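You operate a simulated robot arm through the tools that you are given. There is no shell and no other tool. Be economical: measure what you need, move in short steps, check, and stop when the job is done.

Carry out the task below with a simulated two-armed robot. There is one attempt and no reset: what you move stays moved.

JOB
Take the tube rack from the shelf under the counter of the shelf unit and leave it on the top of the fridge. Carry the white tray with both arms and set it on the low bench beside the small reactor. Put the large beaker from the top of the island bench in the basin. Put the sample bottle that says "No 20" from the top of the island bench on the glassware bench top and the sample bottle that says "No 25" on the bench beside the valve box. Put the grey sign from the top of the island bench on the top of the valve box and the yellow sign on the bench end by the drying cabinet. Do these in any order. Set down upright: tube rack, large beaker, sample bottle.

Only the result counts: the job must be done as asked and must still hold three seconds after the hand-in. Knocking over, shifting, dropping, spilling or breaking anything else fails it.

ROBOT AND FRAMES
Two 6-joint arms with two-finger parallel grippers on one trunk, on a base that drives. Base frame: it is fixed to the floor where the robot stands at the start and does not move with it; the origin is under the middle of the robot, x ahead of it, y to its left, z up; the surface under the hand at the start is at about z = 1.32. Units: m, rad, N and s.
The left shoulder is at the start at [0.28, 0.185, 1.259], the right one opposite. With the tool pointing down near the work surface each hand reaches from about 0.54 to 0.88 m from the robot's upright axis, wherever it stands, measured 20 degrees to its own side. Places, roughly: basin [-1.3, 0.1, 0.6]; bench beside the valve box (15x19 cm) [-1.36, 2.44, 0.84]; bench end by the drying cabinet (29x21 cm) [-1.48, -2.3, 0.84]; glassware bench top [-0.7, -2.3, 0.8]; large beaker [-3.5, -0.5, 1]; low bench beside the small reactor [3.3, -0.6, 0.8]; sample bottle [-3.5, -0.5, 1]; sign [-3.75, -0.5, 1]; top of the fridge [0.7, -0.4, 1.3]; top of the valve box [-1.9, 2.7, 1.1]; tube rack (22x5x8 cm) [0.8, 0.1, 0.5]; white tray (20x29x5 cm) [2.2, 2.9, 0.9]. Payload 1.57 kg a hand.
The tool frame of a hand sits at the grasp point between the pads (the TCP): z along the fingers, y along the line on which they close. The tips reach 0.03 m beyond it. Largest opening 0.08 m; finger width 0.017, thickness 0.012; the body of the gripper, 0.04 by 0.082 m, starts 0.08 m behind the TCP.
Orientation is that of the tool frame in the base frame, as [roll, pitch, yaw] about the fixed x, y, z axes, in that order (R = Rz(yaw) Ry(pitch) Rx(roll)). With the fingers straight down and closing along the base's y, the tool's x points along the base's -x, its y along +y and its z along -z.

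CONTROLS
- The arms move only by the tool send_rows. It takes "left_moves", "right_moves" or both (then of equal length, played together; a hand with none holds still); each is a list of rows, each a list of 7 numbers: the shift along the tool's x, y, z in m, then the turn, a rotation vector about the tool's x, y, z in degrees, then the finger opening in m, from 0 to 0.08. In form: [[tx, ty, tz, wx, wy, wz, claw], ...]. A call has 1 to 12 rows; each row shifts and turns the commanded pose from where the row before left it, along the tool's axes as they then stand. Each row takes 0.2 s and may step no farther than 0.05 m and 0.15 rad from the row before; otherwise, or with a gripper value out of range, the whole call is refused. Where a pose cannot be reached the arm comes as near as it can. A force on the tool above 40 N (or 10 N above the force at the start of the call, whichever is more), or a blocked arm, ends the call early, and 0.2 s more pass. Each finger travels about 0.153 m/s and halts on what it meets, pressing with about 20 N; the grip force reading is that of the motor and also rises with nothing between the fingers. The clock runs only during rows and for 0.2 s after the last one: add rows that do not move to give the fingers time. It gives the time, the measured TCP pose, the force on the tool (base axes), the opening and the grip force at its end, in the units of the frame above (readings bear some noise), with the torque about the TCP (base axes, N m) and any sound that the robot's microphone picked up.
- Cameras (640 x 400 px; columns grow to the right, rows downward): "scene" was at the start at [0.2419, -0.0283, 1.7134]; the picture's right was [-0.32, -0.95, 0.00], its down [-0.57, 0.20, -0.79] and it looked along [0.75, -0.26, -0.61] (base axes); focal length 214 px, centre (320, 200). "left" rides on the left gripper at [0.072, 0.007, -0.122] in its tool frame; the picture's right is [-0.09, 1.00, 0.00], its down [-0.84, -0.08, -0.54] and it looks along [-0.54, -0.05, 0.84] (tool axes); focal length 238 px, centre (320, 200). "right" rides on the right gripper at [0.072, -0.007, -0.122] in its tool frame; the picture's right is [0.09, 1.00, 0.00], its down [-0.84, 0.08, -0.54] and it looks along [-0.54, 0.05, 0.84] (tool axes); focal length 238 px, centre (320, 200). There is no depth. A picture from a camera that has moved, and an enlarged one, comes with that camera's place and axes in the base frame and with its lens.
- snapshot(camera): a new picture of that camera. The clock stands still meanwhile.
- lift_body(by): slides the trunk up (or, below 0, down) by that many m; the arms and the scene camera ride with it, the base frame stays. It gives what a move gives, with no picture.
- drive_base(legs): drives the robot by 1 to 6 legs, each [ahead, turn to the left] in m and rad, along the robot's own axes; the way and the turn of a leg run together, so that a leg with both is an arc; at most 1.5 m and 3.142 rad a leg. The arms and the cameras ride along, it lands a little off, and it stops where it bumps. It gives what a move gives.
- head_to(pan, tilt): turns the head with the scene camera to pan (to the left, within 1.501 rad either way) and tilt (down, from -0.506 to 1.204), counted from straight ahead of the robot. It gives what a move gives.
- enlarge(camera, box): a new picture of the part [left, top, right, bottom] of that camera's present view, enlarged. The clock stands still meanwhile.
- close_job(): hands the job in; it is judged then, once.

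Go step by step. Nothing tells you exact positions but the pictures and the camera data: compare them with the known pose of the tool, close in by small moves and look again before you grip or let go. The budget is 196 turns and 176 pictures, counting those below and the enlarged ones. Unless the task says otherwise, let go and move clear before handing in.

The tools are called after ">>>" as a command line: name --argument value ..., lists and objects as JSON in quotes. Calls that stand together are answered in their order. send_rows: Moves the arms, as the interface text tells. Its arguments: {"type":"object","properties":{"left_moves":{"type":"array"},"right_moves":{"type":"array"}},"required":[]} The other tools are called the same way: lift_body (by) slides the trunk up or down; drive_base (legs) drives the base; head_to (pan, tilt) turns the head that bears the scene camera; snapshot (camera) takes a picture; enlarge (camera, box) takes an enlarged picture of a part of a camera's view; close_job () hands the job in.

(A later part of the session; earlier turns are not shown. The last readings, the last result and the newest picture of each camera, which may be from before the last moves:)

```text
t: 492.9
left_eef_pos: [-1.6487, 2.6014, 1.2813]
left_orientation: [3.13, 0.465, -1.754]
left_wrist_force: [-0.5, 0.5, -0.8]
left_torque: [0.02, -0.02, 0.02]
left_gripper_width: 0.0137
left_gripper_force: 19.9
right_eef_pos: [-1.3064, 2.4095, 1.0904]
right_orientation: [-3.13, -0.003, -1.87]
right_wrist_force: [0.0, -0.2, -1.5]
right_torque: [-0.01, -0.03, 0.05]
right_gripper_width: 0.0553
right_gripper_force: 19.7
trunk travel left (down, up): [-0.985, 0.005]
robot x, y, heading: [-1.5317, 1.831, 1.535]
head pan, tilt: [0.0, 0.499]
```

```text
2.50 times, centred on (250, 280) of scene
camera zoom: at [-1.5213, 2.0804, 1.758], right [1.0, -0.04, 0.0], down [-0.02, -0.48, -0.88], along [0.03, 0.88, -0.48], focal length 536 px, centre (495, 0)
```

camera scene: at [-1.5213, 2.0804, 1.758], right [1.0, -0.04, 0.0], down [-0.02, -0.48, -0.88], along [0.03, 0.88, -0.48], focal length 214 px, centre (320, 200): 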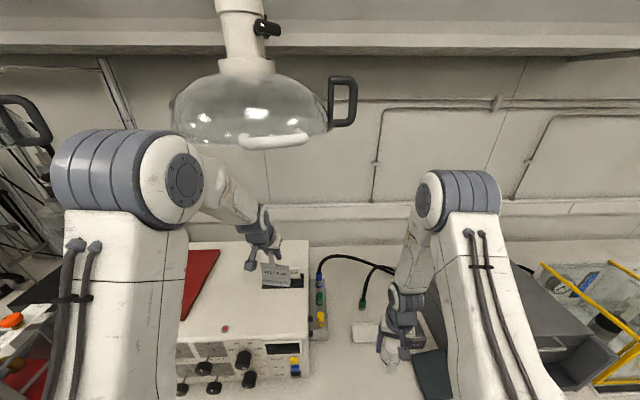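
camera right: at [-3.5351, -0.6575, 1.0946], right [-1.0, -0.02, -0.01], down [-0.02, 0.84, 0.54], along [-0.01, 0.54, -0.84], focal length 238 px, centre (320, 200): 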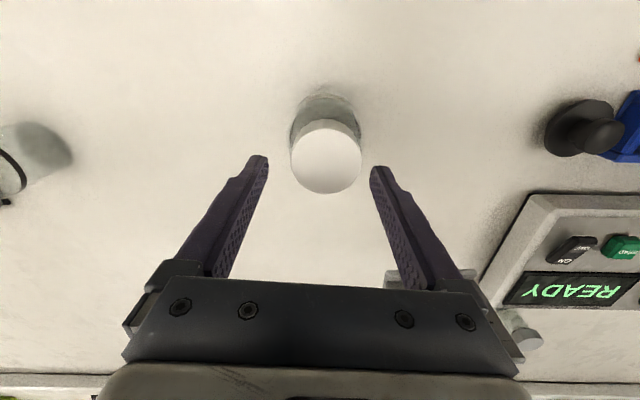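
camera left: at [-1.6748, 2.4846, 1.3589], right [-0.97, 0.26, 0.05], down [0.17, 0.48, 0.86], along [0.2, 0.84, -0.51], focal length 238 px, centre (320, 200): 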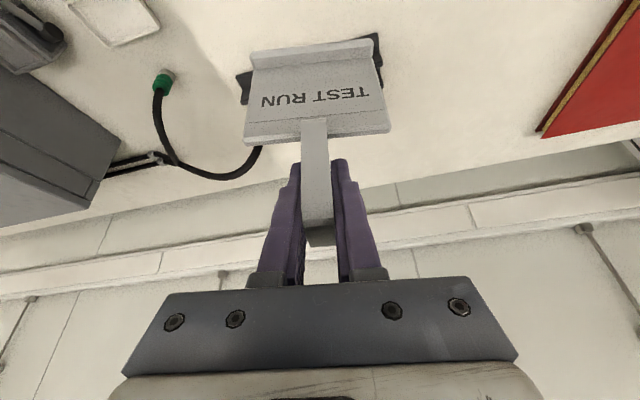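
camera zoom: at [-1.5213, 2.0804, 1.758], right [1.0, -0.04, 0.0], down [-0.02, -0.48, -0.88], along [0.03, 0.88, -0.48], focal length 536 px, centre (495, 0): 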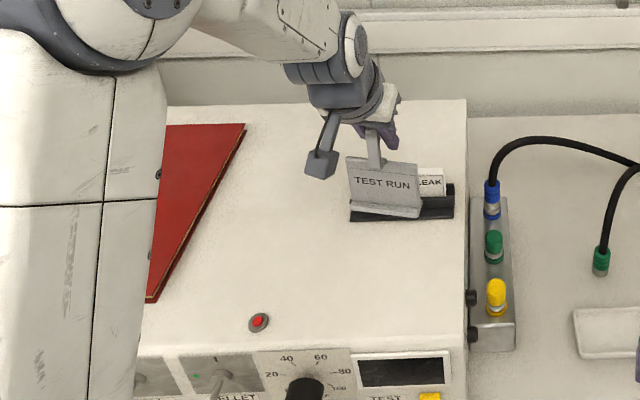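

A small holder with a "LEAK" plate stands there; the free place is between it and the red mat, near (-1.83,2.63). I slide the sign left along its own plane and look.

>>> send_rows --left_moves '[[0, 0.045, 0, 0, 0, 0, 0.0], [0, 0.045, 0, 0, 0, 0, 0.0], [0, 0.045, 0, 0, 0, 0, 0.0], [0, 0.045, 0, 0, 0, 0, 0.0], [0, 0, 0, 0, 0, 0, 0.0]]'

>>> snapshot --camera "left"

>>> enlarge --camera "scene" --box '[150, 200, 330, 360]'

```text
t: 494.1
left_eef_pos: [-1.8224, 2.6304, 1.2844]
left_orientation: [3.13, 0.467, -1.755]
left_wrist_force: [0.2, 1.0, -1.0]
left_torque: [0.01, -0.03, -0.01]
left_gripper_width: 0.0136
left_gripper_force: 19.8
right_eef_pos: [-1.3058, 2.4082, 1.0901]
right_orientation: [-3.133, -0.003, -1.87]
right_wrist_force: [-0.1, -0.5, -1.7]
right_torque: [0.01, -0.01, 0.01]
right_gripper_width: 0.0549
right_gripper_force: 19.9
trunk travel left (down, up): [-0.985, 0.005]
robot x, y, heading: [-1.5301, 1.8327, 1.529]
head pan, tilt: [0.0, 0.499]
```

```text
32 pictures are left
camera left: at [-1.8492, 2.515, 1.3624], right [-0.96, 0.26, 0.05], down [0.17, 0.48, 0.86], along [0.2, 0.84, -0.51], focal length 238 px, centre (320, 200)
```

left: 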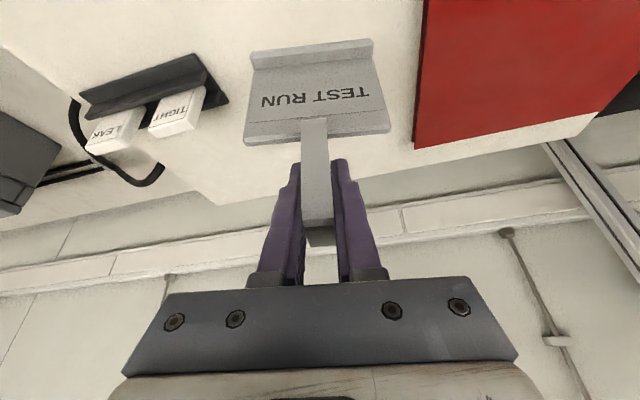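

```text
2.50 times, centred on (240, 280) of scene
camera zoom: at [-1.5214, 2.0803, 1.758], right [1.0, -0.04, 0.0], down [-0.02, -0.48, -0.88], along [0.03, 0.88, -0.48], focal length 536 px, centre (520, 0)
```

zoom: 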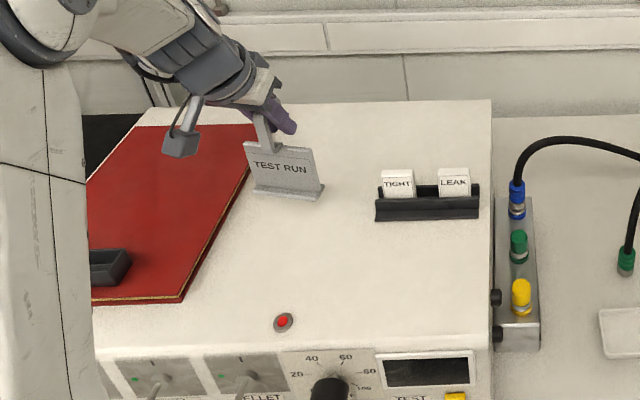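

Good spot; I shift 2 cm right away from the mat and lower in small steps.

>>> send_rows --left_moves '[[0, -0.02, 0, 0, 0, 0, 0.0], [0.0045, 0, 0.009, 0, 0, 0, 0.0], [0.0045, 0, 0.009, 0, 0, 0, 0.0], [0, 0, 0, 0, 0, 0, 0.0]]'

>>> send_rows --left_moves '[[0.0027, 0, 0.0054, 0, 0, 0, 0.0], [0.0027, 0, 0.0054, 0, 0, 0, 0.0], [0, 0, 0, 0, 0, 0, 0.0]]'

>>> send_rows --left_moves '[[0.0027, 0, 0.0054, 0, 0, 0, 0.0], [0.0027, 0, 0.0054, 0, 0, 0, 0.0], [0, 0, 0, 0, 0, 0, 0.0]]'

>>> enlarge --camera "scene" --box '[190, 210, 310, 320]'

```text
t: 495.1
left_eef_pos: [-1.804, 2.6279, 1.2635]
left_orientation: [3.128, 0.466, -1.754]
left_wrist_force: [-0.8, -0.2, -1.1]
left_torque: [-0.02, 0.01, 0.02]
left_gripper_width: 0.0134
left_gripper_force: 19.9
right_eef_pos: [-1.3059, 2.4082, 1.0908]
right_orientation: [-3.131, -0.005, -1.871]
right_wrist_force: [-0.7, -0.9, 0.1]
right_torque: [0.06, 0.01, -0.01]
right_gripper_width: 0.0552
right_gripper_force: 20.7
trunk travel left (down, up): [-0.985, 0.005]
robot x, y, heading: [-1.533, 1.829, 1.538]
head pan, tilt: [0.0, 0.499]
```

```text
t: 495.9
left_eef_pos: [-1.8031, 2.628, 1.2528]
left_orientation: [3.128, 0.465, -1.753]
left_wrist_force: [-0.2, 0.4, -0.3]
left_torque: [0.01, -0.01, 0.02]
left_gripper_width: 0.0138
left_gripper_force: 20.0
right_eef_pos: [-1.3042, 2.4099, 1.0902]
right_orientation: [-3.13, -0.003, -1.872]
right_wrist_force: [-0.2, 0.1, -1.2]
right_torque: [0.04, -0.02, 0.0]
right_gripper_width: 0.0553
right_gripper_force: 20.2
trunk travel left (down, up): [-0.985, 0.005]
robot x, y, heading: [-1.526, 1.8272, 1.537]
head pan, tilt: [0.0, 0.499]
```

```text
t: 496.7
left_eef_pos: [-1.8043, 2.6285, 1.2408]
left_orientation: [3.129, 0.465, -1.752]
left_wrist_force: [0.4, 1.1, -0.5]
left_torque: [0.02, 0.02, -0.03]
left_gripper_width: 0.0137
left_gripper_force: 20.2
right_eef_pos: [-1.3053, 2.4093, 1.091]
right_orientation: [-3.132, -0.004, -1.87]
right_wrist_force: [-0.2, 0.9, -1.0]
right_torque: [0.02, 0.02, 0.0]
right_gripper_width: 0.0552
right_gripper_force: 19.6
trunk travel left (down, up): [-0.985, 0.005]
robot x, y, heading: [-1.5292, 1.8332, 1.534]
head pan, tilt: [0.0, 0.499]
```

```text
3.64 times, centred on (250, 265) of scene
camera zoom: at [-1.5211, 2.0802, 1.758], right [1.0, -0.04, 0.0], down [-0.02, -0.48, -0.88], along [0.03, 0.88, -0.48], focal length 780 px, centre (574, -36)
```

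zoom: 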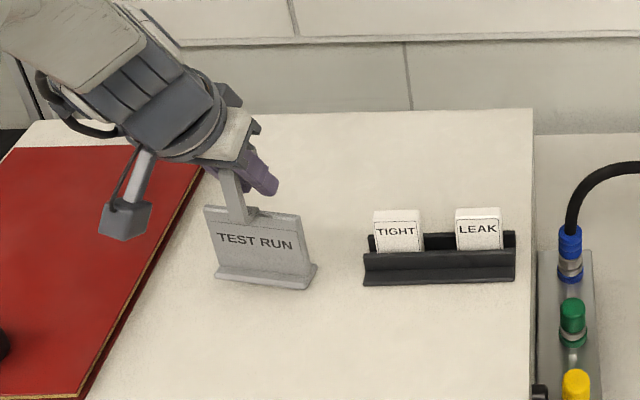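

>>> send_rows --left_moves '[[0.0027, 0, 0.0054, 0, 0, 0, 0.0], [0.0027, 0, 0.0054, 0, 0, 0, 0.0], [0.0027, 0, 0.0054, 0, 0, 0, 0.0], [0, 0, 0, 0, 0, 0, 0.0]]'

>>> send_rows --left_moves '[[0.0027, 0, 0.0054, 0, 0, 0, 0.0], [0.0027, 0, 0.0054, 0, 0, 0, 0.0], [0.0027, 0, 0.0054, 0, 0, 0, 0.0], [0, 0, 0, 0, 0, 0, 0.0]]'

>>> enlarge --camera "scene" --box '[190, 210, 310, 320]'

```text
t: 497.7
left_eef_pos: [-1.8038, 2.6294, 1.225]
left_orientation: [3.126, 0.469, -1.754]
left_wrist_force: [-2.1, 0.7, 18.0]
left_torque: [-0.3, -0.09, -0.03]
left_gripper_width: 0.0138
left_gripper_force: 20.2
right_eef_pos: [-1.3044, 2.4086, 1.0899]
right_orientation: [-3.131, 0.0, -1.871]
right_wrist_force: [0.0, -0.1, -1.0]
right_torque: [0.0, 0.03, 0.0]
right_gripper_width: 0.0553
right_gripper_force: 20.4
trunk travel left (down, up): [-0.985, 0.005]
robot x, y, heading: [-1.5311, 1.8274, 1.533]
head pan, tilt: [0.0, 0.499]
```

```text
t: 498.7
left_eef_pos: [-1.8034, 2.6303, 1.2101]
left_orientation: [3.125, 0.474, -1.756]
left_wrist_force: [5.4, 5.8, 30.4]
left_torque: [-0.13, -0.49, 0.17]
left_gripper_width: 0.014
left_gripper_force: 19.9
right_eef_pos: [-1.3046, 2.4079, 1.0903]
right_orientation: [-3.133, 0.0, -1.872]
right_wrist_force: [0.1, 0.3, -1.0]
right_torque: [-0.01, -0.01, 0.0]
right_gripper_width: 0.0555
right_gripper_force: 19.8
trunk travel left (down, up): [-0.985, 0.005]
robot x, y, heading: [-1.5329, 1.8283, 1.532]
head pan, tilt: [0.0, 0.499]
```

```text
3.64 times, centred on (250, 265) of scene
camera zoom: at [-1.5198, 2.0789, 1.7583], right [1.0, -0.04, 0.0], down [-0.02, -0.48, -0.88], along [0.03, 0.88, -0.48], focal length 780 px, centre (574, -36)
```

zoom: 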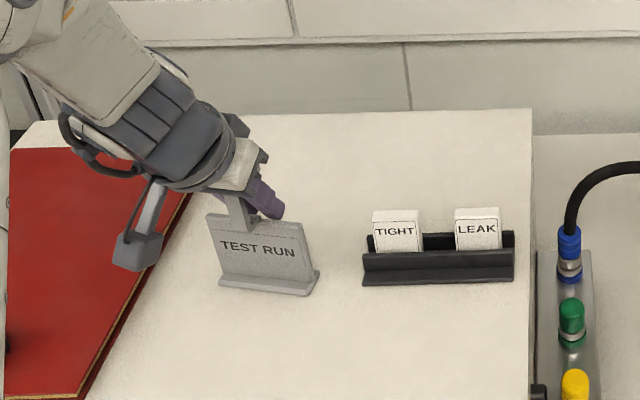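

The sign stands on the box. I open and retreat along the tool axis.

>>> send_rows --left_moves '[[-0.0018, 0, -0.0036, 0, 0, 0, 0.0], [0, 0, 0, 0, 0, 0, 0.02], [0, 0, 0, 0, 0, 0, 0.045], [0, 0, 0, 0, 0, 0, 0.05], [-0.0135, 0, -0.0268, 0, 0, 0, 0.05], [-0.0135, 0, -0.0268, 0, 0, 0, 0.05], [0.03, 0, -0.03, 0, 0, 0, 0.05], [0.04, 0, -0.02, 0, 0, 0, 0.05], [0.045, 0, 0, 0, 0, 0, 0.05], [0, 0, 0, 0, 0, 0, 0.05]]'

>>> snapshot --camera "scene"

```text
t: 500.9
left_eef_pos: [-1.8263, 2.5046, 1.2619]
left_orientation: [3.13, 0.466, -1.755]
left_wrist_force: [0.2, 0.9, 1.5]
left_torque: [-0.02, 0.01, 0.0]
left_gripper_width: 0.0499
left_gripper_force: 0.0
right_eef_pos: [-1.3045, 2.4085, 1.0904]
right_orientation: [-3.134, -0.002, -1.873]
right_wrist_force: [0.2, -0.1, -1.5]
right_torque: [0.03, 0.0, 0.01]
right_gripper_width: 0.0553
right_gripper_force: 20.6
trunk travel left (down, up): [-0.985, 0.005]
robot x, y, heading: [-1.5298, 1.8305, 1.535]
head pan, tilt: [0.0, 0.499]
```

```text
28 pictures are left
camera scene: at [-1.5212, 2.0802, 1.758], right [1.0, -0.04, 0.0], down [-0.02, -0.48, -0.88], along [0.03, 0.88, -0.48], focal length 214 px, centre (320, 200)
```

scene: 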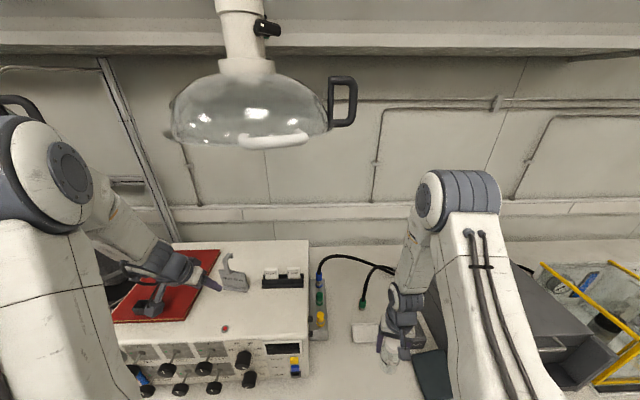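

The grey sign stands on the valve box. Now the bottle: I pull the left hand back, move the right hand over the spot (-1.36,2.44) and lower the trunk.

>>> send_rows --left_moves '[[0.044, 0, -0.022, 0, 0, 0, 0.05], [0.044, 0, -0.022, 0, 0, 0, 0.05], [0.044, 0, -0.022, 0, 0, 0, 0.05], [0.044, 0, -0.022, 0, 0, 0, 0.05], [0, 0, 0, 0, 0, 0, 0.05]]' --right_moves '[[-0.0067, 0.031, 0, 0, 0, 0, 0.0], [-0.0067, 0.031, 0, 0, 0, 0, 0.0], [0, 0, 0, 0, 0, 0, 0.0], [0, 0, 0, 0, 0, 0, 0.0], [0, 0, 0, 0, 0, 0, 0.0]]'

>>> lift_body --by -0.1

>>> snapshot --camera "right"

>>> snapshot --camera "scene"

```text
t: 502.1
left_eef_pos: [-1.8903, 2.331, 1.2728]
left_orientation: [3.13, 0.467, -1.756]
left_wrist_force: [-0.5, -1.0, -0.3]
left_torque: [-0.02, -0.01, 0.02]
left_gripper_width: 0.0501
left_gripper_force: 0.0
left hand out of reach, approached as far as the arm can: row 3, 4
right_eef_pos: [-1.3571, 2.4373, 1.0892]
right_orientation: [-3.131, -0.001, -1.869]
right_wrist_force: [-0.1, -0.5, -1.9]
right_torque: [0.04, -0.02, 0.01]
right_gripper_width: 0.0554
right_gripper_force: 19.5
trunk travel left (down, up): [-0.985, 0.005]
robot x, y, heading: [-1.5294, 1.8344, 1.538]
head pan, tilt: [0.0, 0.499]
```

```text
t: 503.5
left_eef_pos: [-1.8916, 2.3314, 1.1746]
left_orientation: [3.132, 0.466, -1.754]
left_wrist_force: [0.2, 0.4, 0.4]
left_torque: [0.01, -0.04, 0.02]
left_gripper_width: 0.0498
left_gripper_force: 0.0
right_eef_pos: [-1.3568, 2.437, 0.9895]
right_orientation: [-3.132, -0.004, -1.871]
right_wrist_force: [0.0, 0.7, -1.9]
right_torque: [0.03, 0.0, 0.02]
right_gripper_width: 0.0551
right_gripper_force: 20.0
trunk travel left (down, up): [-0.885, 0.105]
robot x, y, heading: [-1.5272, 1.829, 1.536]
head pan, tilt: [0.0, 0.499]
```

```text
27 pictures are left
camera right: at [-1.374, 2.3669, 1.1113], right [-0.98, 0.21, -0.01], down [0.17, 0.83, 0.54], along [0.12, 0.53, -0.84], focal length 238 px, centre (320, 200)
```

right: 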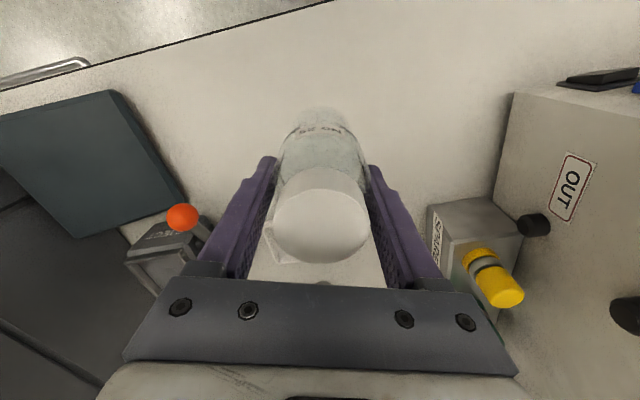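

```text
26 pictures are left
camera scene: at [-1.5211, 2.08, 1.6581], right [1.0, -0.04, 0.0], down [-0.02, -0.48, -0.88], along [0.03, 0.88, -0.48], focal length 214 px, centre (320, 200)
```

scene: 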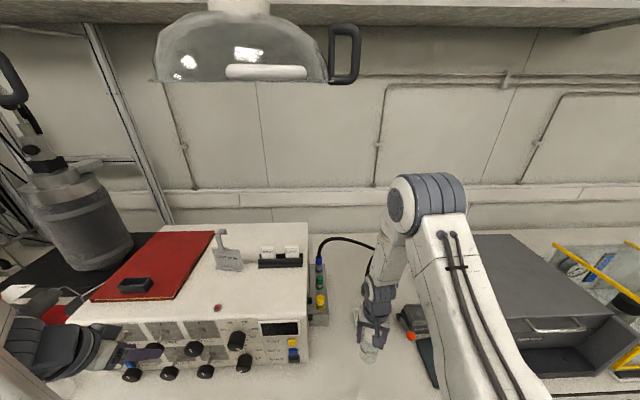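

The spot is clear. I raise the left hand a little as the trunk lowers, then set the bottle down gently.

>>> send_rows --left_moves '[[-0.015, 0, -0.03, 0, 0, 0, 0.05], [-0.015, 0, -0.03, 0, 0, 0, 0.05], [0, 0, 0, 0, 0, 0, 0.05]]'

>>> lift_body --by -0.04

>>> lift_body --by -0.01

>>> lift_body --by -0.008

```text
t: 504.3
left_eef_pos: [-1.8928, 2.333, 1.2411]
left_orientation: [3.132, 0.464, -1.756]
left_wrist_force: [-0.6, -0.3, -0.6]
left_torque: [0.02, -0.03, 0.0]
left_gripper_width: 0.0499
left_gripper_force: 0.0
right_eef_pos: [-1.3574, 2.4374, 0.99]
right_orientation: [-3.133, -0.004, -1.869]
right_wrist_force: [-0.2, 0.1, -1.0]
right_torque: [0.05, 0.01, -0.02]
right_gripper_width: 0.0548
right_gripper_force: 20.1
trunk travel left (down, up): [-0.885, 0.105]
robot x, y, heading: [-1.5296, 1.8273, 1.537]
head pan, tilt: [0.0, 0.499]
```

```text
t: 505.1
left_eef_pos: [-1.8923, 2.3329, 1.2003]
left_orientation: [3.131, 0.467, -1.755]
left_wrist_force: [-1.2, -0.4, -0.8]
left_torque: [0.03, 0.0, 0.02]
left_gripper_width: 0.0503
left_gripper_force: 0.1
right_eef_pos: [-1.3571, 2.4383, 0.9501]
right_orientation: [-3.131, -0.005, -1.871]
right_wrist_force: [0.8, -0.2, -1.5]
right_torque: [0.03, -0.01, -0.01]
right_gripper_width: 0.055
right_gripper_force: 20.4
trunk travel left (down, up): [-0.845, 0.145]
robot x, y, heading: [-1.5282, 1.826, 1.533]
head pan, tilt: [0.0, 0.499]
```

```text
t: 505.7
left_eef_pos: [-1.8914, 2.3335, 1.1906]
left_orientation: [3.132, 0.466, -1.754]
left_wrist_force: [0.8, -0.6, 0.4]
left_torque: [0.0, -0.01, 0.01]
left_gripper_width: 0.0501
left_gripper_force: 0.0
right_eef_pos: [-1.3573, 2.4378, 0.9393]
right_orientation: [-3.131, -0.004, -1.872]
right_wrist_force: [1.0, -0.7, -0.9]
right_torque: [-0.01, -0.04, 0.01]
right_gripper_width: 0.0552
right_gripper_force: 20.0
trunk travel left (down, up): [-0.835, 0.155]
robot x, y, heading: [-1.5313, 1.8281, 1.538]
head pan, tilt: [0.0, 0.499]
```

```text
t: 506.2
left_eef_pos: [-1.8924, 2.3331, 1.1828]
left_orientation: [3.131, 0.466, -1.755]
left_wrist_force: [0.6, -0.3, -0.8]
left_torque: [0.0, -0.01, -0.01]
left_gripper_width: 0.0502
left_gripper_force: 0.1
right_eef_pos: [-1.3573, 2.4368, 0.932]
right_orientation: [-3.133, -0.004, -1.872]
right_wrist_force: [-0.8, 0.2, -1.6]
right_torque: [0.02, -0.04, -0.02]
right_gripper_width: 0.055
right_gripper_force: 19.7
trunk travel left (down, up): [-0.827, 0.163]
robot x, y, heading: [-1.5283, 1.8283, 1.538]
head pan, tilt: [0.0, 0.499]
```

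>>> lift_body --by -0.006

>>> lift_body --by -0.005

>>> lift_body --by -0.005

```text
t: 506.8
left_eef_pos: [-1.8925, 2.3335, 1.1759]
left_orientation: [3.13, 0.465, -1.755]
left_wrist_force: [-0.7, 0.6, 0.7]
left_torque: [0.01, 0.04, -0.03]
left_gripper_width: 0.0504
left_gripper_force: 0.1
right_eef_pos: [-1.3579, 2.4377, 0.9256]
right_orientation: [-3.132, -0.004, -1.87]
right_wrist_force: [0.1, -0.4, -1.7]
right_torque: [-0.01, -0.03, 0.02]
right_gripper_width: 0.0551
right_gripper_force: 19.8
trunk travel left (down, up): [-0.821, 0.169]
robot x, y, heading: [-1.5322, 1.8286, 1.532]
head pan, tilt: [0.0, 0.499]
```

```text
t: 507.3
left_eef_pos: [-1.8914, 2.3316, 1.1717]
left_orientation: [3.132, 0.466, -1.754]
left_wrist_force: [-0.1, -0.3, -0.9]
left_torque: [0.02, 0.0, 0.0]
left_gripper_width: 0.0499
left_gripper_force: 0.1
right_eef_pos: [-1.3563, 2.438, 0.9218]
right_orientation: [-3.133, -0.001, -1.871]
right_wrist_force: [3.4, 0.0, 19.7]
right_torque: [0.03, 0.28, 0.0]
right_gripper_width: 0.0553
right_gripper_force: 19.6
trunk travel left (down, up): [-0.816, 0.174]
robot x, y, heading: [-1.5263, 1.8284, 1.536]
head pan, tilt: [0.0, 0.499]
```

```text
t: 507.9
left_eef_pos: [-1.893, 2.3326, 1.1663]
left_orientation: [3.132, 0.467, -1.754]
left_wrist_force: [-1.2, -0.1, -0.5]
left_torque: [0.0, -0.03, -0.01]
left_gripper_width: 0.0502
left_gripper_force: 0.0
right_eef_pos: [-1.3573, 2.4375, 0.9152]
right_orientation: [-3.131, -0.003, -1.871]
right_wrist_force: [1.3, 2.5, 13.9]
right_torque: [0.14, 0.3, -0.05]
right_gripper_width: 0.0552
right_gripper_force: 20.1
trunk travel left (down, up): [-0.811, 0.179]
robot x, y, heading: [-1.5253, 1.8304, 1.541]
head pan, tilt: [0.0, 0.499]
```

The bottle stands on the bench. I open the right gripper and raise the trunk straight up.

>>> send_rows --right_moves '[[0, 0, 0, 0, 0, 0, 0.06], [0, 0, 0, 0, 0, 0, 0.075], [0, 0, 0, 0, 0, 0, 0.078], [0, 0, 0, 0, 0, 0, 0.078]]'

>>> lift_body --by 0.17

>>> snapshot --camera "right"

```text
t: 508.9
left_eef_pos: [-1.8921, 2.3326, 1.1668]
left_orientation: [3.131, 0.467, -1.755]
left_wrist_force: [-0.6, 0.0, 0.3]
left_torque: [0.01, -0.01, -0.01]
left_gripper_width: 0.0501
left_gripper_force: 0.1
right_eef_pos: [-1.3578, 2.4378, 0.9163]
right_orientation: [-3.132, -0.003, -1.87]
right_wrist_force: [-0.1, 0.4, 0.2]
right_torque: [0.04, 0.0, 0.03]
right_gripper_width: 0.0776
right_gripper_force: 0.0
trunk travel left (down, up): [-0.811, 0.179]
robot x, y, heading: [-1.5315, 1.8314, 1.536]
head pan, tilt: [0.0, 0.499]
```

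```text
t: 510.8
left_eef_pos: [-1.8908, 2.3326, 1.3359]
left_orientation: [3.132, 0.465, -1.755]
left_wrist_force: [-0.7, -0.5, -0.6]
left_torque: [0.01, 0.01, 0.01]
left_gripper_width: 0.05
left_gripper_force: 0.1
right_eef_pos: [-1.3569, 2.4356, 1.0852]
right_orientation: [-3.131, -0.003, -1.872]
right_wrist_force: [0.0, 0.1, -0.3]
right_torque: [0.02, 0.01, -0.01]
right_gripper_width: 0.0781
right_gripper_force: 0.0
trunk travel left (down, up): [-0.981, 0.009]
robot x, y, heading: [-1.533, 1.8323, 1.537]
head pan, tilt: [0.0, 0.499]
```

```text
25 pictures are left
camera right: at [-1.374, 2.3671, 1.2071], right [-0.98, 0.21, -0.01], down [0.17, 0.83, 0.54], along [0.12, 0.53, -0.84], focal length 238 px, centre (320, 200)
```

right: 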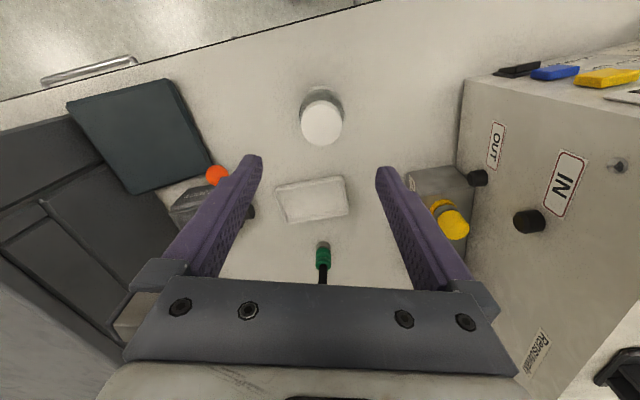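

Bottle No 25 stands in its place. One item is left: No 20. I raise the right hand, back off and drive back around to the island's south side.

>>> send_rows --right_moves '[[0, 0, -0.05, 0, 0, 0, 0.06], [0, 0, -0.05, 0, 0, 0, 0.06], [0, 0, -0.05, 0, 0, 0, 0.06]]'

>>> drive_base --legs '[[-0.15, 0], [0, -1.54], [1.15, 0], [0, -1.56]]'

>>> head_to --pan 0 --tilt 0.5

>>> snapshot --camera "scene"

```text
t: 511.6
left_eef_pos: [-1.8928, 2.3329, 1.3374]
left_orientation: [3.131, 0.465, -1.754]
left_wrist_force: [0.4, -0.3, 0.2]
left_torque: [0.01, 0.01, 0.02]
left_gripper_width: 0.0499
left_gripper_force: 0.1
right_eef_pos: [-1.3583, 2.4375, 1.2379]
right_orientation: [-3.132, -0.004, -1.872]
right_wrist_force: [-0.5, 0.5, 0.5]
right_torque: [0.0, 0.01, -0.04]
right_gripper_width: 0.0603
right_gripper_force: 0.1
trunk travel left (down, up): [-0.981, 0.009]
robot x, y, heading: [-1.5271, 1.8242, 1.535]
head pan, tilt: [0.0, 0.499]
```

```text
t: 525.8
left_eef_pos: [0.0136, 1.2678, 1.3361]
left_orientation: [3.131, 0.465, 1.495]
left_wrist_force: [0.4, -0.8, -0.4]
left_torque: [0.02, 0.03, 0.0]
left_gripper_width: 0.0498
left_gripper_force: 0.1
right_eef_pos: [-0.5059, 1.1062, 1.2359]
right_orientation: [-3.131, -0.004, 1.378]
right_wrist_force: [0.2, -0.1, 0.0]
right_torque: [-0.01, -0.02, -0.01]
right_gripper_width: 0.0603
right_gripper_force: 0.1
trunk travel left (down, up): [-0.981, 0.009]
robot x, y, heading: [-0.4027, 1.7276, -1.501]
head pan, tilt: [0.0, 0.499]
```

```text
t: 526.4
left_eef_pos: [0.013, 1.2676, 1.3363]
left_orientation: [3.132, 0.467, 1.497]
left_wrist_force: [-0.4, -0.1, 0.4]
left_torque: [-0.01, -0.02, 0.0]
left_gripper_width: 0.0502
left_gripper_force: 0.1
right_eef_pos: [-0.5056, 1.1062, 1.2371]
right_orientation: [-3.132, -0.003, 1.379]
right_wrist_force: [-0.3, -0.9, -0.8]
right_torque: [0.01, 0.0, 0.01]
right_gripper_width: 0.0598
right_gripper_force: 0.0
trunk travel left (down, up): [-0.981, 0.009]
robot x, y, heading: [-0.4006, 1.7247, -1.499]
head pan, tilt: [0.0, 0.499]
```

```text
24 pictures are left
camera scene: at [-0.3834, 1.4784, 1.754], right [-1.0, -0.07, 0.0], down [-0.03, 0.48, -0.88], along [0.06, -0.88, -0.48], focal length 214 px, centre (320, 200)
```

scene: 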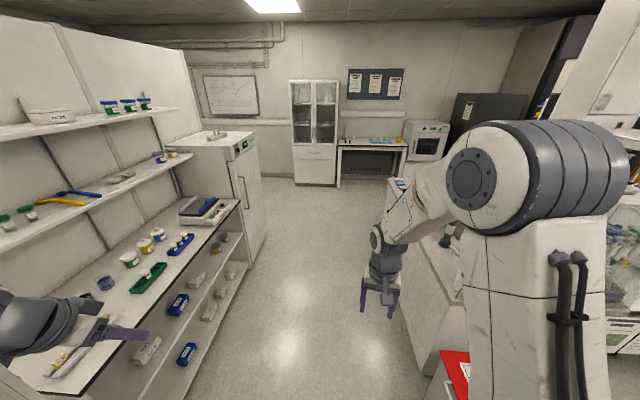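

The corridor south is clear. I tuck the left hand inward so it won't brush the black cabinet, then drive south and turn west.

>>> send_rows --left_moves '[[-0.019, -0.042, 0.0096, 0, 0, 0, 0.06], [-0.019, -0.042, 0.0096, 0, 0, 0, 0.06], [-0.019, -0.042, 0.0096, 0, 0, 0, 0.07], [-0.019, -0.042, 0.0096, 0, 0, 0, 0.08], [-0.019, -0.042, 0.0096, 0, 0, 0, 0.08], [-0.019, -0.042, 0.0096, 0, 0, 0, 0.08], [-0.019, -0.042, 0.0096, 0, 0, 0, 0.08], [0, 0, 0, 0, 0, 0, 0.08]]'

>>> drive_base --legs '[[0, -0.07], [1.5, 0], [1.5, 0], [0.2, 0], [0, -1.571]]'

>>> head_to --pan -0.7 --tilt 0.7

>>> snapshot --camera "scene"

```text
t: 528.2
left_eef_pos: [-0.279, 1.1261, 1.3465]
left_orientation: [3.131, 0.465, 1.494]
left_wrist_force: [0.5, -0.1, 0.3]
left_torque: [0.02, -0.01, 0.0]
left_gripper_width: 0.0799
left_gripper_force: 0.1
left hand out of reach, approached as far as the arm can: row 2, 3
right_eef_pos: [-0.5071, 1.1073, 1.2362]
right_orientation: [-3.132, -0.003, 1.378]
right_wrist_force: [-0.2, -0.3, 0.1]
right_torque: [0.0, -0.01, 0.03]
right_gripper_width: 0.0598
right_gripper_force: 0.0
trunk travel left (down, up): [-0.981, 0.009]
robot x, y, heading: [-0.4015, 1.7304, -1.498]
head pan, tilt: [0.0, 0.499]
```

```text
t: 548.5
left_eef_pos: [-1.0684, -1.5599, 1.3474]
left_orientation: [3.13, 0.466, -0.22]
left_wrist_force: [-0.6, -0.7, -0.2]
left_torque: [0.02, 0.0, -0.01]
left_gripper_width: 0.0801
left_gripper_force: 0.0
right_eef_pos: [-1.0569, -1.3313, 1.2358]
right_orientation: [-3.131, -0.003, -0.336]
right_wrist_force: [0.0, -0.2, 0.5]
right_torque: [-0.01, -0.01, 0.01]
right_gripper_width: 0.0603
right_gripper_force: 0.0
trunk travel left (down, up): [-0.981, 0.009]
robot x, y, heading: [-0.4542, -1.5256, 3.068]
head pan, tilt: [0.0, 0.499]
```

```text
t: 549.6
left_eef_pos: [-1.0688, -1.5595, 1.3474]
left_orientation: [3.132, 0.467, -0.221]
left_wrist_force: [0.3, 0.1, -0.1]
left_torque: [0.04, -0.01, 0.05]
left_gripper_width: 0.0799
left_gripper_force: 0.1
right_eef_pos: [-1.0559, -1.3319, 1.2356]
right_orientation: [-3.131, -0.002, -0.338]
right_wrist_force: [-0.5, -0.5, -0.1]
right_torque: [0.02, 0.01, 0.01]
right_gripper_width: 0.0599
right_gripper_force: 0.0
trunk travel left (down, up): [-0.981, 0.009]
robot x, y, heading: [-0.4571, -1.5278, 3.069]
head pan, tilt: [-0.7, 0.7]
```

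```text
23 pictures are left
camera scene: at [-0.6765, -1.4546, 1.7363], right [0.7, 0.72, 0.0], down [0.46, -0.45, -0.77], along [-0.55, 0.53, -0.64], focal length 214 px, centre (320, 200)
```

scene: 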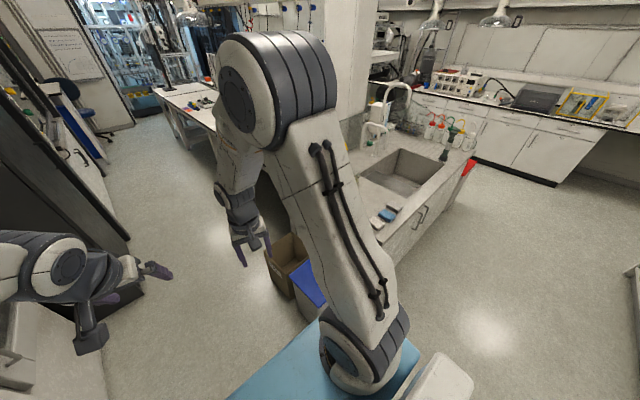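

Box and bin stand fine. I drive west 2.93 m and turn to face the island at x≈-3.38.

>>> drive_base --legs '[[1.5, 0], [1.43, 0], [0, -1.5]]'

>>> head_to --pan 0 --tilt 0.55

>>> snapshot --camera "scene"

```text
t: 567.6
left_eef_pos: [-3.4623, -0.5619, 1.3457]
left_orientation: [3.132, 0.466, -1.779]
left_wrist_force: [0.0, -0.1, -0.3]
left_torque: [0.0, 0.0, -0.03]
left_gripper_width: 0.0797
left_gripper_force: 0.0
right_eef_pos: [-3.2336, -0.5729, 1.2362]
right_orientation: [-3.132, -0.004, -1.894]
right_wrist_force: [-0.2, -0.4, -0.4]
right_torque: [0.01, 0.04, -0.02]
right_gripper_width: 0.0599
right_gripper_force: 0.1
trunk travel left (down, up): [-0.981, 0.009]
robot x, y, heading: [-3.419, -1.1746, 1.506]
head pan, tilt: [-0.7, 0.7]
```

```text
t: 568.7
left_eef_pos: [-3.461, -0.5621, 1.346]
left_orientation: [3.132, 0.465, -1.779]
left_wrist_force: [-0.7, 0.8, 0.4]
left_torque: [0.0, 0.01, -0.03]
left_gripper_width: 0.08
left_gripper_force: 0.1
right_eef_pos: [-3.2331, -0.5726, 1.2357]
right_orientation: [-3.133, -0.003, -1.895]
right_wrist_force: [0.3, -0.2, 0.1]
right_torque: [-0.02, -0.02, 0.05]
right_gripper_width: 0.0598
right_gripper_force: 0.1
trunk travel left (down, up): [-0.981, 0.009]
robot x, y, heading: [-3.4203, -1.1784, 1.508]
head pan, tilt: [0.0, 0.55]
```

```text
22 pictures are left
camera scene: at [-3.4051, -0.9259, 1.7494], right [1.0, -0.06, 0.0], down [-0.03, -0.52, -0.85], along [0.05, 0.85, -0.52], focal length 214 px, centre (320, 200)
```

scene: 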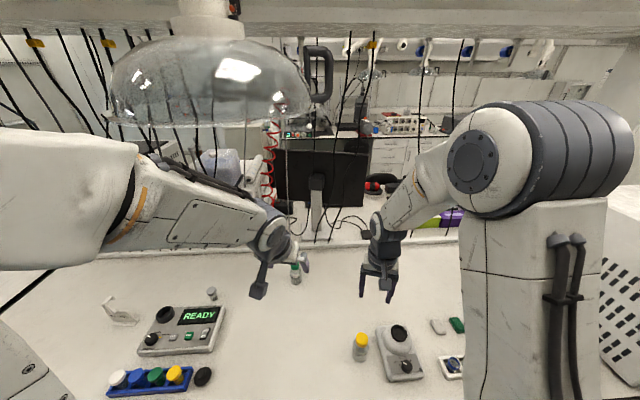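

Bottle No 20 is at about (-3.484,-0.205). I bring the left hand down in front of it and pitch it to about 60° for a frontal grasp.

>>> send_rows --left_moves '[[0.0022, 0.01225, 0.0403, 0, 0, 0, 0.08], [0.0022, 0.01225, 0.0403, 0, 0, 0, 0.08], [0.0022, 0.01225, 0.0403, 0, 0, 0, 0.08], [0.0022, 0.01225, 0.0403, 0, 0, 0, 0.08], [0.0022, 0.01225, 0.0403, 0, 0, 0, 0.08], [0.0022, 0.01225, 0.0403, 0, 0, 0, 0.08], [0.0022, 0.01225, 0.0403, 0, 0, 0, 0.08], [0, 0, 0, 0, -8.4, 0, 0.08], [0, 0, 0, 0, -8.4, 0, 0.08], [0, 0, 0, 0, -8.4, 0, 0.08], [0, 0, 0, 0, -8.4, 0, 0.08], [0, 0, 0, 0, 0, 0, 0.08]]'

>>> snapshot --camera "left"

```text
t: 571.3
left_eef_pos: [-3.4319, -0.3973, 1.1564]
left_orientation: [2.939, 1.016, -1.941]
left_wrist_force: [-0.5, 0.4, 0.0]
left_torque: [-0.03, -0.01, 0.0]
left_gripper_width: 0.0799
left_gripper_force: 0.1
left hand out of reach, approached as far as the arm can: row 3, 4, 5, 6, 7, 8, 9, 10, 11
right_eef_pos: [-3.2342, -0.5718, 1.2364]
right_orientation: [-3.131, -0.004, -1.896]
right_wrist_force: [0.4, 0.1, 0.1]
right_torque: [-0.01, -0.03, 0.01]
right_gripper_width: 0.0597
right_gripper_force: 0.0
trunk travel left (down, up): [-0.981, 0.009]
robot x, y, heading: [-3.4199, -1.1731, 1.512]
head pan, tilt: [0.0, 0.55]
```

```text
21 pictures are left
camera left: at [-3.4668, -0.5354, 1.1591], right [-0.95, 0.24, 0.18], down [0.17, -0.06, 0.98], along [0.25, 0.97, 0.02], focal length 238 px, centre (320, 200)
```

left: 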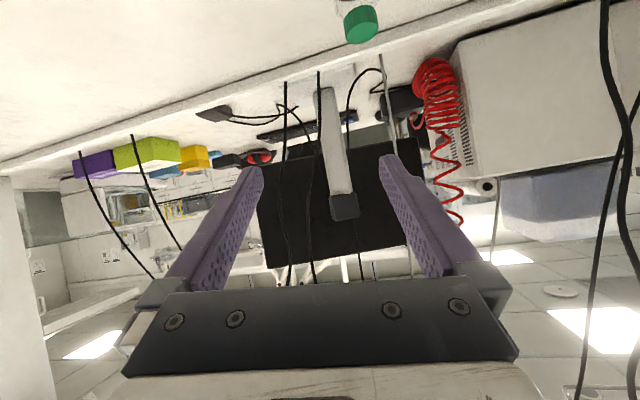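

The pose got skewed at the reach limit with the trunk high. I lower the trunk 0.2 m (raising the right hand), level the hand and line up in front of the bottle.

>>> send_rows --right_moves '[[0, 0, -0.05, 0, 0, 0, 0.06], [0, 0, -0.05, 0, 0, 0, 0.06], [0, 0, 0, 0, 0, 0, 0.06]]'

>>> lift_body --by -0.2

>>> send_rows --left_moves '[[0, 0, 0, 0, 0, -7.1, 0.08], [-0.017, 0.0385, 0.02, 0, 0, 0, 0.08], [-0.017, 0.0385, 0.02, 0, 0, 0, 0.08], [0, 0, 0, 0, 0, 0, 0.08]]'

>>> snapshot --camera "left"

>>> snapshot --camera "scene"

```text
t: 572.1
left_eef_pos: [-3.4336, -0.3996, 1.1556]
left_orientation: [2.943, 1.014, -1.941]
left_wrist_force: [0.6, -0.1, 0.0]
left_torque: [0.01, 0.0, -0.02]
left_gripper_width: 0.08
left_gripper_force: 0.2
right_eef_pos: [-3.2342, -0.5735, 1.3375]
right_orientation: [-3.131, -0.003, -1.893]
right_wrist_force: [-0.6, 0.4, 0.1]
right_torque: [0.03, -0.02, 0.02]
right_gripper_width: 0.0598
right_gripper_force: 0.1
trunk travel left (down, up): [-0.981, 0.009]
robot x, y, heading: [-3.4164, -1.1746, 1.511]
head pan, tilt: [0.0, 0.55]
```

```text
t: 574.3
left_eef_pos: [-3.4333, -0.3983, 0.9546]
left_orientation: [2.942, 1.014, -1.941]
left_wrist_force: [0.3, -0.3, -0.1]
left_torque: [-0.01, 0.0, -0.02]
left_gripper_width: 0.0803
left_gripper_force: 0.1
right_eef_pos: [-3.2341, -0.5737, 1.1373]
right_orientation: [-3.131, -0.003, -1.894]
right_wrist_force: [-0.3, 0.5, -0.4]
right_torque: [-0.03, -0.02, -0.03]
right_gripper_width: 0.0599
right_gripper_force: 0.0
trunk travel left (down, up): [-0.781, 0.209]
robot x, y, heading: [-3.4223, -1.1776, 1.51]
head pan, tilt: [0.0, 0.55]
```

```text
t: 575.3
left_eef_pos: [-3.4441, -0.3367, 0.9781]
left_orientation: [2.913, 1.007, -1.938]
left_wrist_force: [-0.3, 0.3, 0.5]
left_torque: [0.0, 0.02, 0.0]
left_gripper_width: 0.0802
left_gripper_force: 0.0
left hand out of reach, approached as far as the arm can: row 1, 2, 3
right_eef_pos: [-3.2347, -0.5726, 1.1374]
right_orientation: [-3.132, -0.003, -1.897]
right_wrist_force: [-1.0, -0.2, 0.5]
right_torque: [0.01, -0.04, 0.0]
right_gripper_width: 0.0603
right_gripper_force: 0.0
trunk travel left (down, up): [-0.781, 0.209]
robot x, y, heading: [-3.4206, -1.1735, 1.505]
head pan, tilt: [0.0, 0.55]
```

```text
20 pictures are left
camera left: at [-3.475, -0.476, 0.9829], right [-0.96, 0.22, 0.2], down [0.19, -0.06, 0.98], along [0.22, 0.97, 0.01], focal length 238 px, centre (320, 200)
```

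left: 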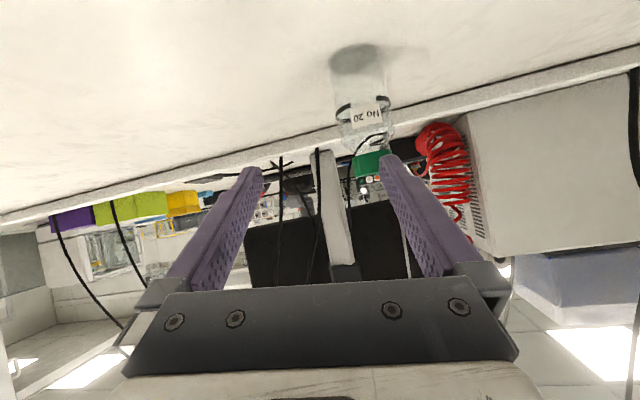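

```text
19 pictures are left
camera scene: at [-3.4053, -0.9258, 1.5494], right [1.0, -0.06, 0.0], down [-0.03, -0.52, -0.85], along [0.05, 0.85, -0.52], focal length 214 px, centre (320, 200)
```

scene: 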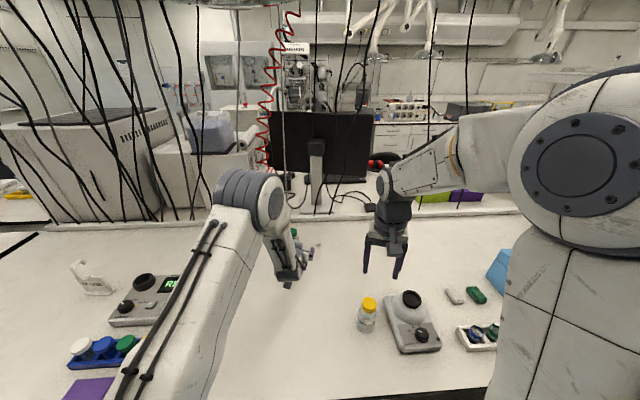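

A wrist limit blocks that pose. Instead I'll use the 28° pitch that worked for the sign and bring the base 0.1 m closer with the trunk high. First raise and re-orient the left hand.

>>> lift_body --by 0.2

>>> send_rows --left_moves '[[0, 0, -0.045, 0, 0, 0, 0.08], [0, 0, -0.045, 0, 0, 0, 0.08], [0, 0, 0, -0.15, 7.55, -2.72, 0.08], [0, 0, 0, -0.15, 7.55, -2.72, 0.08], [0, 0, 0, -0.15, 7.55, -2.72, 0.08], [0, 0, 0, -0.15, 7.55, -2.72, 0.08], [0, 0, 0, 0, 0, 0, 0.08]]'

>>> drive_base --legs '[[0.1, 0.05]]'

>>> snapshot --camera "left"

```text
t: 577.4
left_eef_pos: [-3.4434, -0.3381, 1.178]
left_orientation: [2.915, 1.007, -1.938]
left_wrist_force: [0.6, -0.4, 0.3]
left_torque: [0.01, -0.01, -0.05]
left_gripper_width: 0.08
left_gripper_force: 0.1
right_eef_pos: [-3.2342, -0.5739, 1.3373]
right_orientation: [-3.132, -0.005, -1.895]
right_wrist_force: [0.2, -0.6, 0.0]
right_torque: [0.03, -0.01, -0.01]
right_gripper_width: 0.0598
right_gripper_force: 0.1
trunk travel left (down, up): [-0.981, 0.009]
robot x, y, heading: [-3.4186, -1.1742, 1.51]
head pan, tilt: [0.0, 0.55]
```

```text
t: 579.0
left_eef_pos: [-3.4544, -0.4135, 1.2245]
left_orientation: [3.13, 0.535, -1.617]
left_wrist_force: [-1.1, -0.1, 0.5]
left_torque: [0.0, 0.0, 0.01]
left_gripper_width: 0.0799
left_gripper_force: 0.1
right_eef_pos: [-3.235, -0.5742, 1.3375]
right_orientation: [-3.132, -0.003, -1.894]
right_wrist_force: [0.0, -0.1, -0.4]
right_torque: [-0.02, -0.01, 0.01]
right_gripper_width: 0.06
right_gripper_force: 0.1
trunk travel left (down, up): [-0.981, 0.009]
robot x, y, heading: [-3.4236, -1.1788, 1.505]
head pan, tilt: [0.0, 0.55]
```

```text
t: 580.2
left_eef_pos: [-3.4837, -0.3306, 1.2078]
left_orientation: [3.122, 0.533, -1.578]
left_wrist_force: [-3.2, -0.8, -9.1]
left_torque: [0.46, -0.29, -0.19]
left_gripper_width: 0.0801
left_gripper_force: 0.0
right_eef_pos: [-3.2587, -0.4796, 1.3257]
right_orientation: [-3.135, 0.004, -1.846]
right_wrist_force: [0.9, 0.6, 0.6]
right_torque: [-0.04, 0.03, 0.03]
right_gripper_width: 0.0599
right_gripper_force: 0.0
trunk travel left (down, up): [-0.981, 0.009]
robot x, y, heading: [-3.4174, -1.0796, 1.558]
head pan, tilt: [0.0, 0.55]
```

```text
18 pictures are left
camera left: at [-3.4883, -0.4552, 1.277], right [-1.0, 0.08, 0.06], down [0.09, 0.45, 0.89], along [0.04, 0.89, -0.45], focal length 238 px, centre (320, 200)
```

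left: 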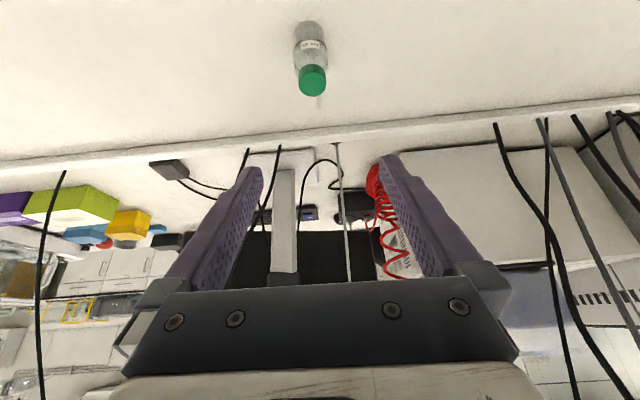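

The hand is under the hood's rim; I move it down along its axis towards the bottle and check alignment.

>>> send_rows --left_moves '[[0.0055, -0.0005, 0.0408, 0, 0, 0, 0.08], [0.0055, -0.0005, 0.0408, 0, 0, 0, 0.08], [0.0055, -0.0005, 0.0408, 0, 0, 0, 0.08], [0.0055, -0.0005, 0.0408, 0, 0, 0, 0.08], [0.0055, -0.0005, 0.0408, 0, 0, 0, 0.08], [0.0055, -0.0005, 0.0408, 0, 0, 0, 0.08], [0, 0, 0, 0, 0, 0, 0.08]]'

>>> snapshot --camera "left"

```text
t: 581.8
left_eef_pos: [-3.4894, -0.2276, 0.987]
left_orientation: [3.124, 0.525, -1.576]
left_wrist_force: [-0.3, -0.6, 0.4]
left_torque: [0.02, -0.01, -0.01]
left_gripper_width: 0.0801
left_gripper_force: 0.1
right_eef_pos: [-3.2603, -0.4693, 1.3364]
right_orientation: [-3.133, -0.003, -1.847]
right_wrist_force: [0.1, -0.8, -0.1]
right_torque: [0.01, 0.01, 0.02]
right_gripper_width: 0.0599
right_gripper_force: 0.0
trunk travel left (down, up): [-0.981, 0.009]
robot x, y, heading: [-3.4171, -1.0798, 1.557]
head pan, tilt: [0.0, 0.55]
```

```text
17 pictures are left
camera left: at [-3.4935, -0.3512, 1.0583], right [-1.0, 0.08, 0.06], down [0.09, 0.45, 0.89], along [0.04, 0.89, -0.46], focal length 238 px, centre (320, 200)
```

left: 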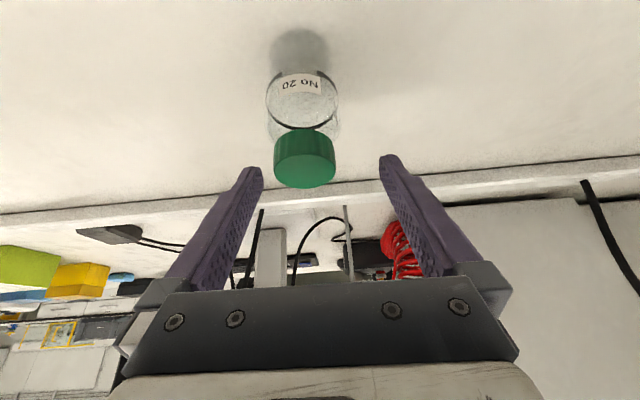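

The bottle axis is at (-3.477,-0.200), cap top z≈0.948. I correct 11 mm sideways, descend 7 cm and close.

>>> send_rows --left_moves '[[0, -0.0115, 0, 0, 0, 0, 0.08], [0.0075, 0, 0.0374, 0, 0, 0, 0.08], [0.0075, 0, 0.0374, 0, 0, 0, 0.08], [0, 0, 0, 0, 0, 0, 0.08], [0, 0, 0, 0, 0, 0, 0.065], [0, 0, 0, 0, 0, 0, 0.05], [0, 0, 0, 0, 0, 0, 0.03], [0, 0, 0, 0, 0, 0, 0.02], [0, 0, 0, 0, 0, 0, 0.02]]'

>>> snapshot --camera "left"

```text
t: 583.8
left_eef_pos: [-3.4767, -0.2055, 0.9146]
left_orientation: [3.126, 0.524, -1.576]
left_wrist_force: [0.2, -0.3, -0.1]
left_torque: [0.04, 0.0, 0.02]
left_gripper_width: 0.0551
left_gripper_force: 19.9
right_eef_pos: [-3.2604, -0.4689, 1.3372]
right_orientation: [-3.131, -0.003, -1.846]
right_wrist_force: [0.2, 0.3, -0.4]
right_torque: [0.02, 0.0, -0.02]
right_gripper_width: 0.0603
right_gripper_force: 0.1
trunk travel left (down, up): [-0.981, 0.009]
robot x, y, heading: [-3.4181, -1.0827, 1.562]
head pan, tilt: [0.0, 0.55]
```

```text
16 pictures are left
camera left: at [-3.4809, -0.3276, 0.9858], right [-1.0, 0.08, 0.06], down [0.09, 0.45, 0.89], along [0.04, 0.89, -0.46], focal length 238 px, centre (320, 200)
```

left: 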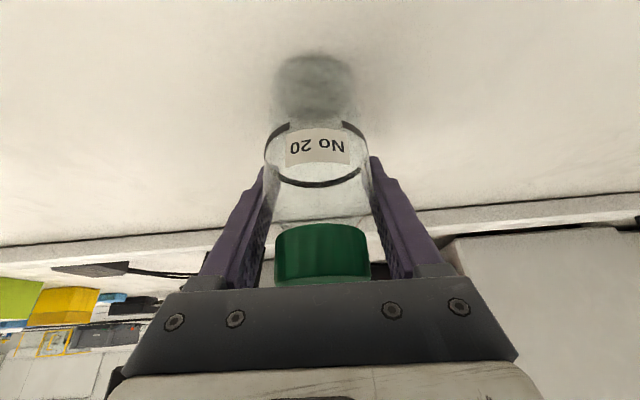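

Bottle No 20 is held. I lift it 8 cm, back the base out, then retract and raise the hand.

>>> send_rows --left_moves '[[-0.0135, 0, -0.023, 0, 0, 0, 0.0], [-0.0135, 0, -0.023, 0, 0, 0, 0.0], [-0.0135, 0, -0.023, 0, 0, 0, 0.0], [0, 0, 0, 0, 0, 0, 0.0]]'

>>> drive_base --legs '[[-0.33, 0]]'

>>> send_rows --left_moves '[[0.0258, 0, -0.042, 0, 0, 0, 0.0], [0.0258, 0, -0.042, 0, 0, 0, 0.0], [0.0258, 0, -0.042, 0, 0, 0, 0.0], [0.0258, 0, -0.042, 0, 0, 0, 0.0], [0.0258, 0, -0.042, 0, 0, 0, 0.0], [0, 0, 0, 0, 0, 0, 0.0]]'

>>> snapshot --camera "scene"

```text
t: 584.8
left_eef_pos: [-3.475, -0.2048, 0.9965]
left_orientation: [3.123, 0.525, -1.577]
left_wrist_force: [-0.1, -0.2, -0.9]
left_torque: [0.0, 0.0, -0.01]
left_gripper_width: 0.0547
left_gripper_force: 20.0
right_eef_pos: [-3.2606, -0.4699, 1.3379]
right_orientation: [-3.13, -0.004, -1.843]
right_wrist_force: [-0.6, -0.4, -0.3]
right_torque: [0.05, 0.02, 0.0]
right_gripper_width: 0.06
right_gripper_force: 0.1
trunk travel left (down, up): [-0.981, 0.009]
robot x, y, heading: [-3.4154, -1.0808, 1.558]
head pan, tilt: [0.0, 0.55]
```

```text
t: 586.9
left_eef_pos: [-3.4734, -0.5259, 0.997]
left_orientation: [3.124, 0.523, -1.583]
left_wrist_force: [0.6, 0.7, -0.2]
left_torque: [0.0, 0.0, 0.0]
left_gripper_width: 0.055
left_gripper_force: 20.1
right_eef_pos: [-3.2611, -0.7919, 1.3371]
right_orientation: [-3.13, -0.006, -1.851]
right_wrist_force: [0.2, -1.2, 0.6]
right_torque: [-0.02, -0.03, -0.03]
right_gripper_width: 0.06
right_gripper_force: 0.0
trunk travel left (down, up): [-0.981, 0.009]
robot x, y, heading: [-3.4183, -1.4016, 1.555]
head pan, tilt: [0.0, 0.55]
```

```text
t: 588.3
left_eef_pos: [-3.4676, -0.7351, 1.122]
left_orientation: [3.112, 0.52, -1.585]
left_wrist_force: [-0.6, 0.1, -0.9]
left_torque: [0.05, 0.01, -0.02]
left_gripper_width: 0.0551
left_gripper_force: 19.7
left hand out of reach, approached as far as the arm can: row 5
right_eef_pos: [-3.2623, -0.7914, 1.3377]
right_orientation: [-3.132, -0.003, -1.853]
right_wrist_force: [0.1, -0.2, 0.9]
right_torque: [-0.01, 0.01, 0.04]
right_gripper_width: 0.0601
right_gripper_force: 0.1
trunk travel left (down, up): [-0.981, 0.009]
robot x, y, heading: [-3.4208, -1.4016, 1.552]
head pan, tilt: [0.0, 0.55]
```

```text
15 pictures are left
camera scene: at [-3.417, -1.1513, 1.7494], right [1.0, -0.02, 0.0], down [-0.01, -0.52, -0.85], along [0.01, 0.85, -0.52], focal length 214 px, centre (320, 200)
```

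scene: 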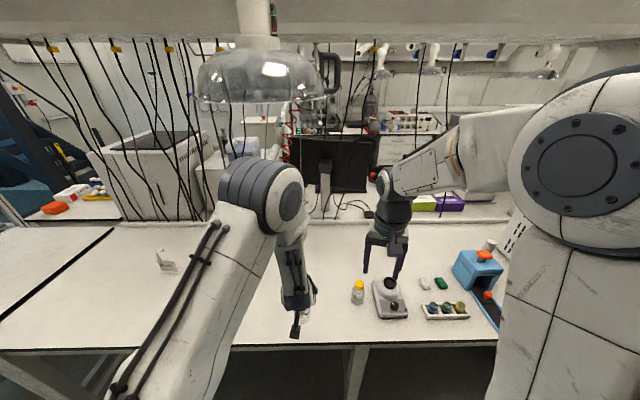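

Bottle held upright. I turn east, pass the cabinet and the bin with a slightly southern course, to x≈-0.7.

>>> drive_base --legs '[[0, -1.56], [1.42, 0], [0, -0.12], [1.3, 0]]'

```text
t: 606.0
left_eef_pos: [-0.0332, -1.6848, 1.1223]
left_orientation: [3.113, 0.52, 2.983]
left_wrist_force: [0.0, -0.2, -1.4]
left_torque: [0.01, -0.02, -0.02]
left_gripper_width: 0.0552
left_gripper_force: 20.1
right_eef_pos: [-0.1189, -1.8796, 1.3375]
right_orientation: [-3.132, -0.003, 2.716]
right_wrist_force: [-0.1, 0.1, -0.2]
right_torque: [0.03, 0.02, 0.0]
right_gripper_width: 0.0602
right_gripper_force: 0.0
trunk travel left (down, up): [-0.981, 0.009]
robot x, y, heading: [-0.6996, -1.6359, -0.155]
head pan, tilt: [0.0, 0.55]
```

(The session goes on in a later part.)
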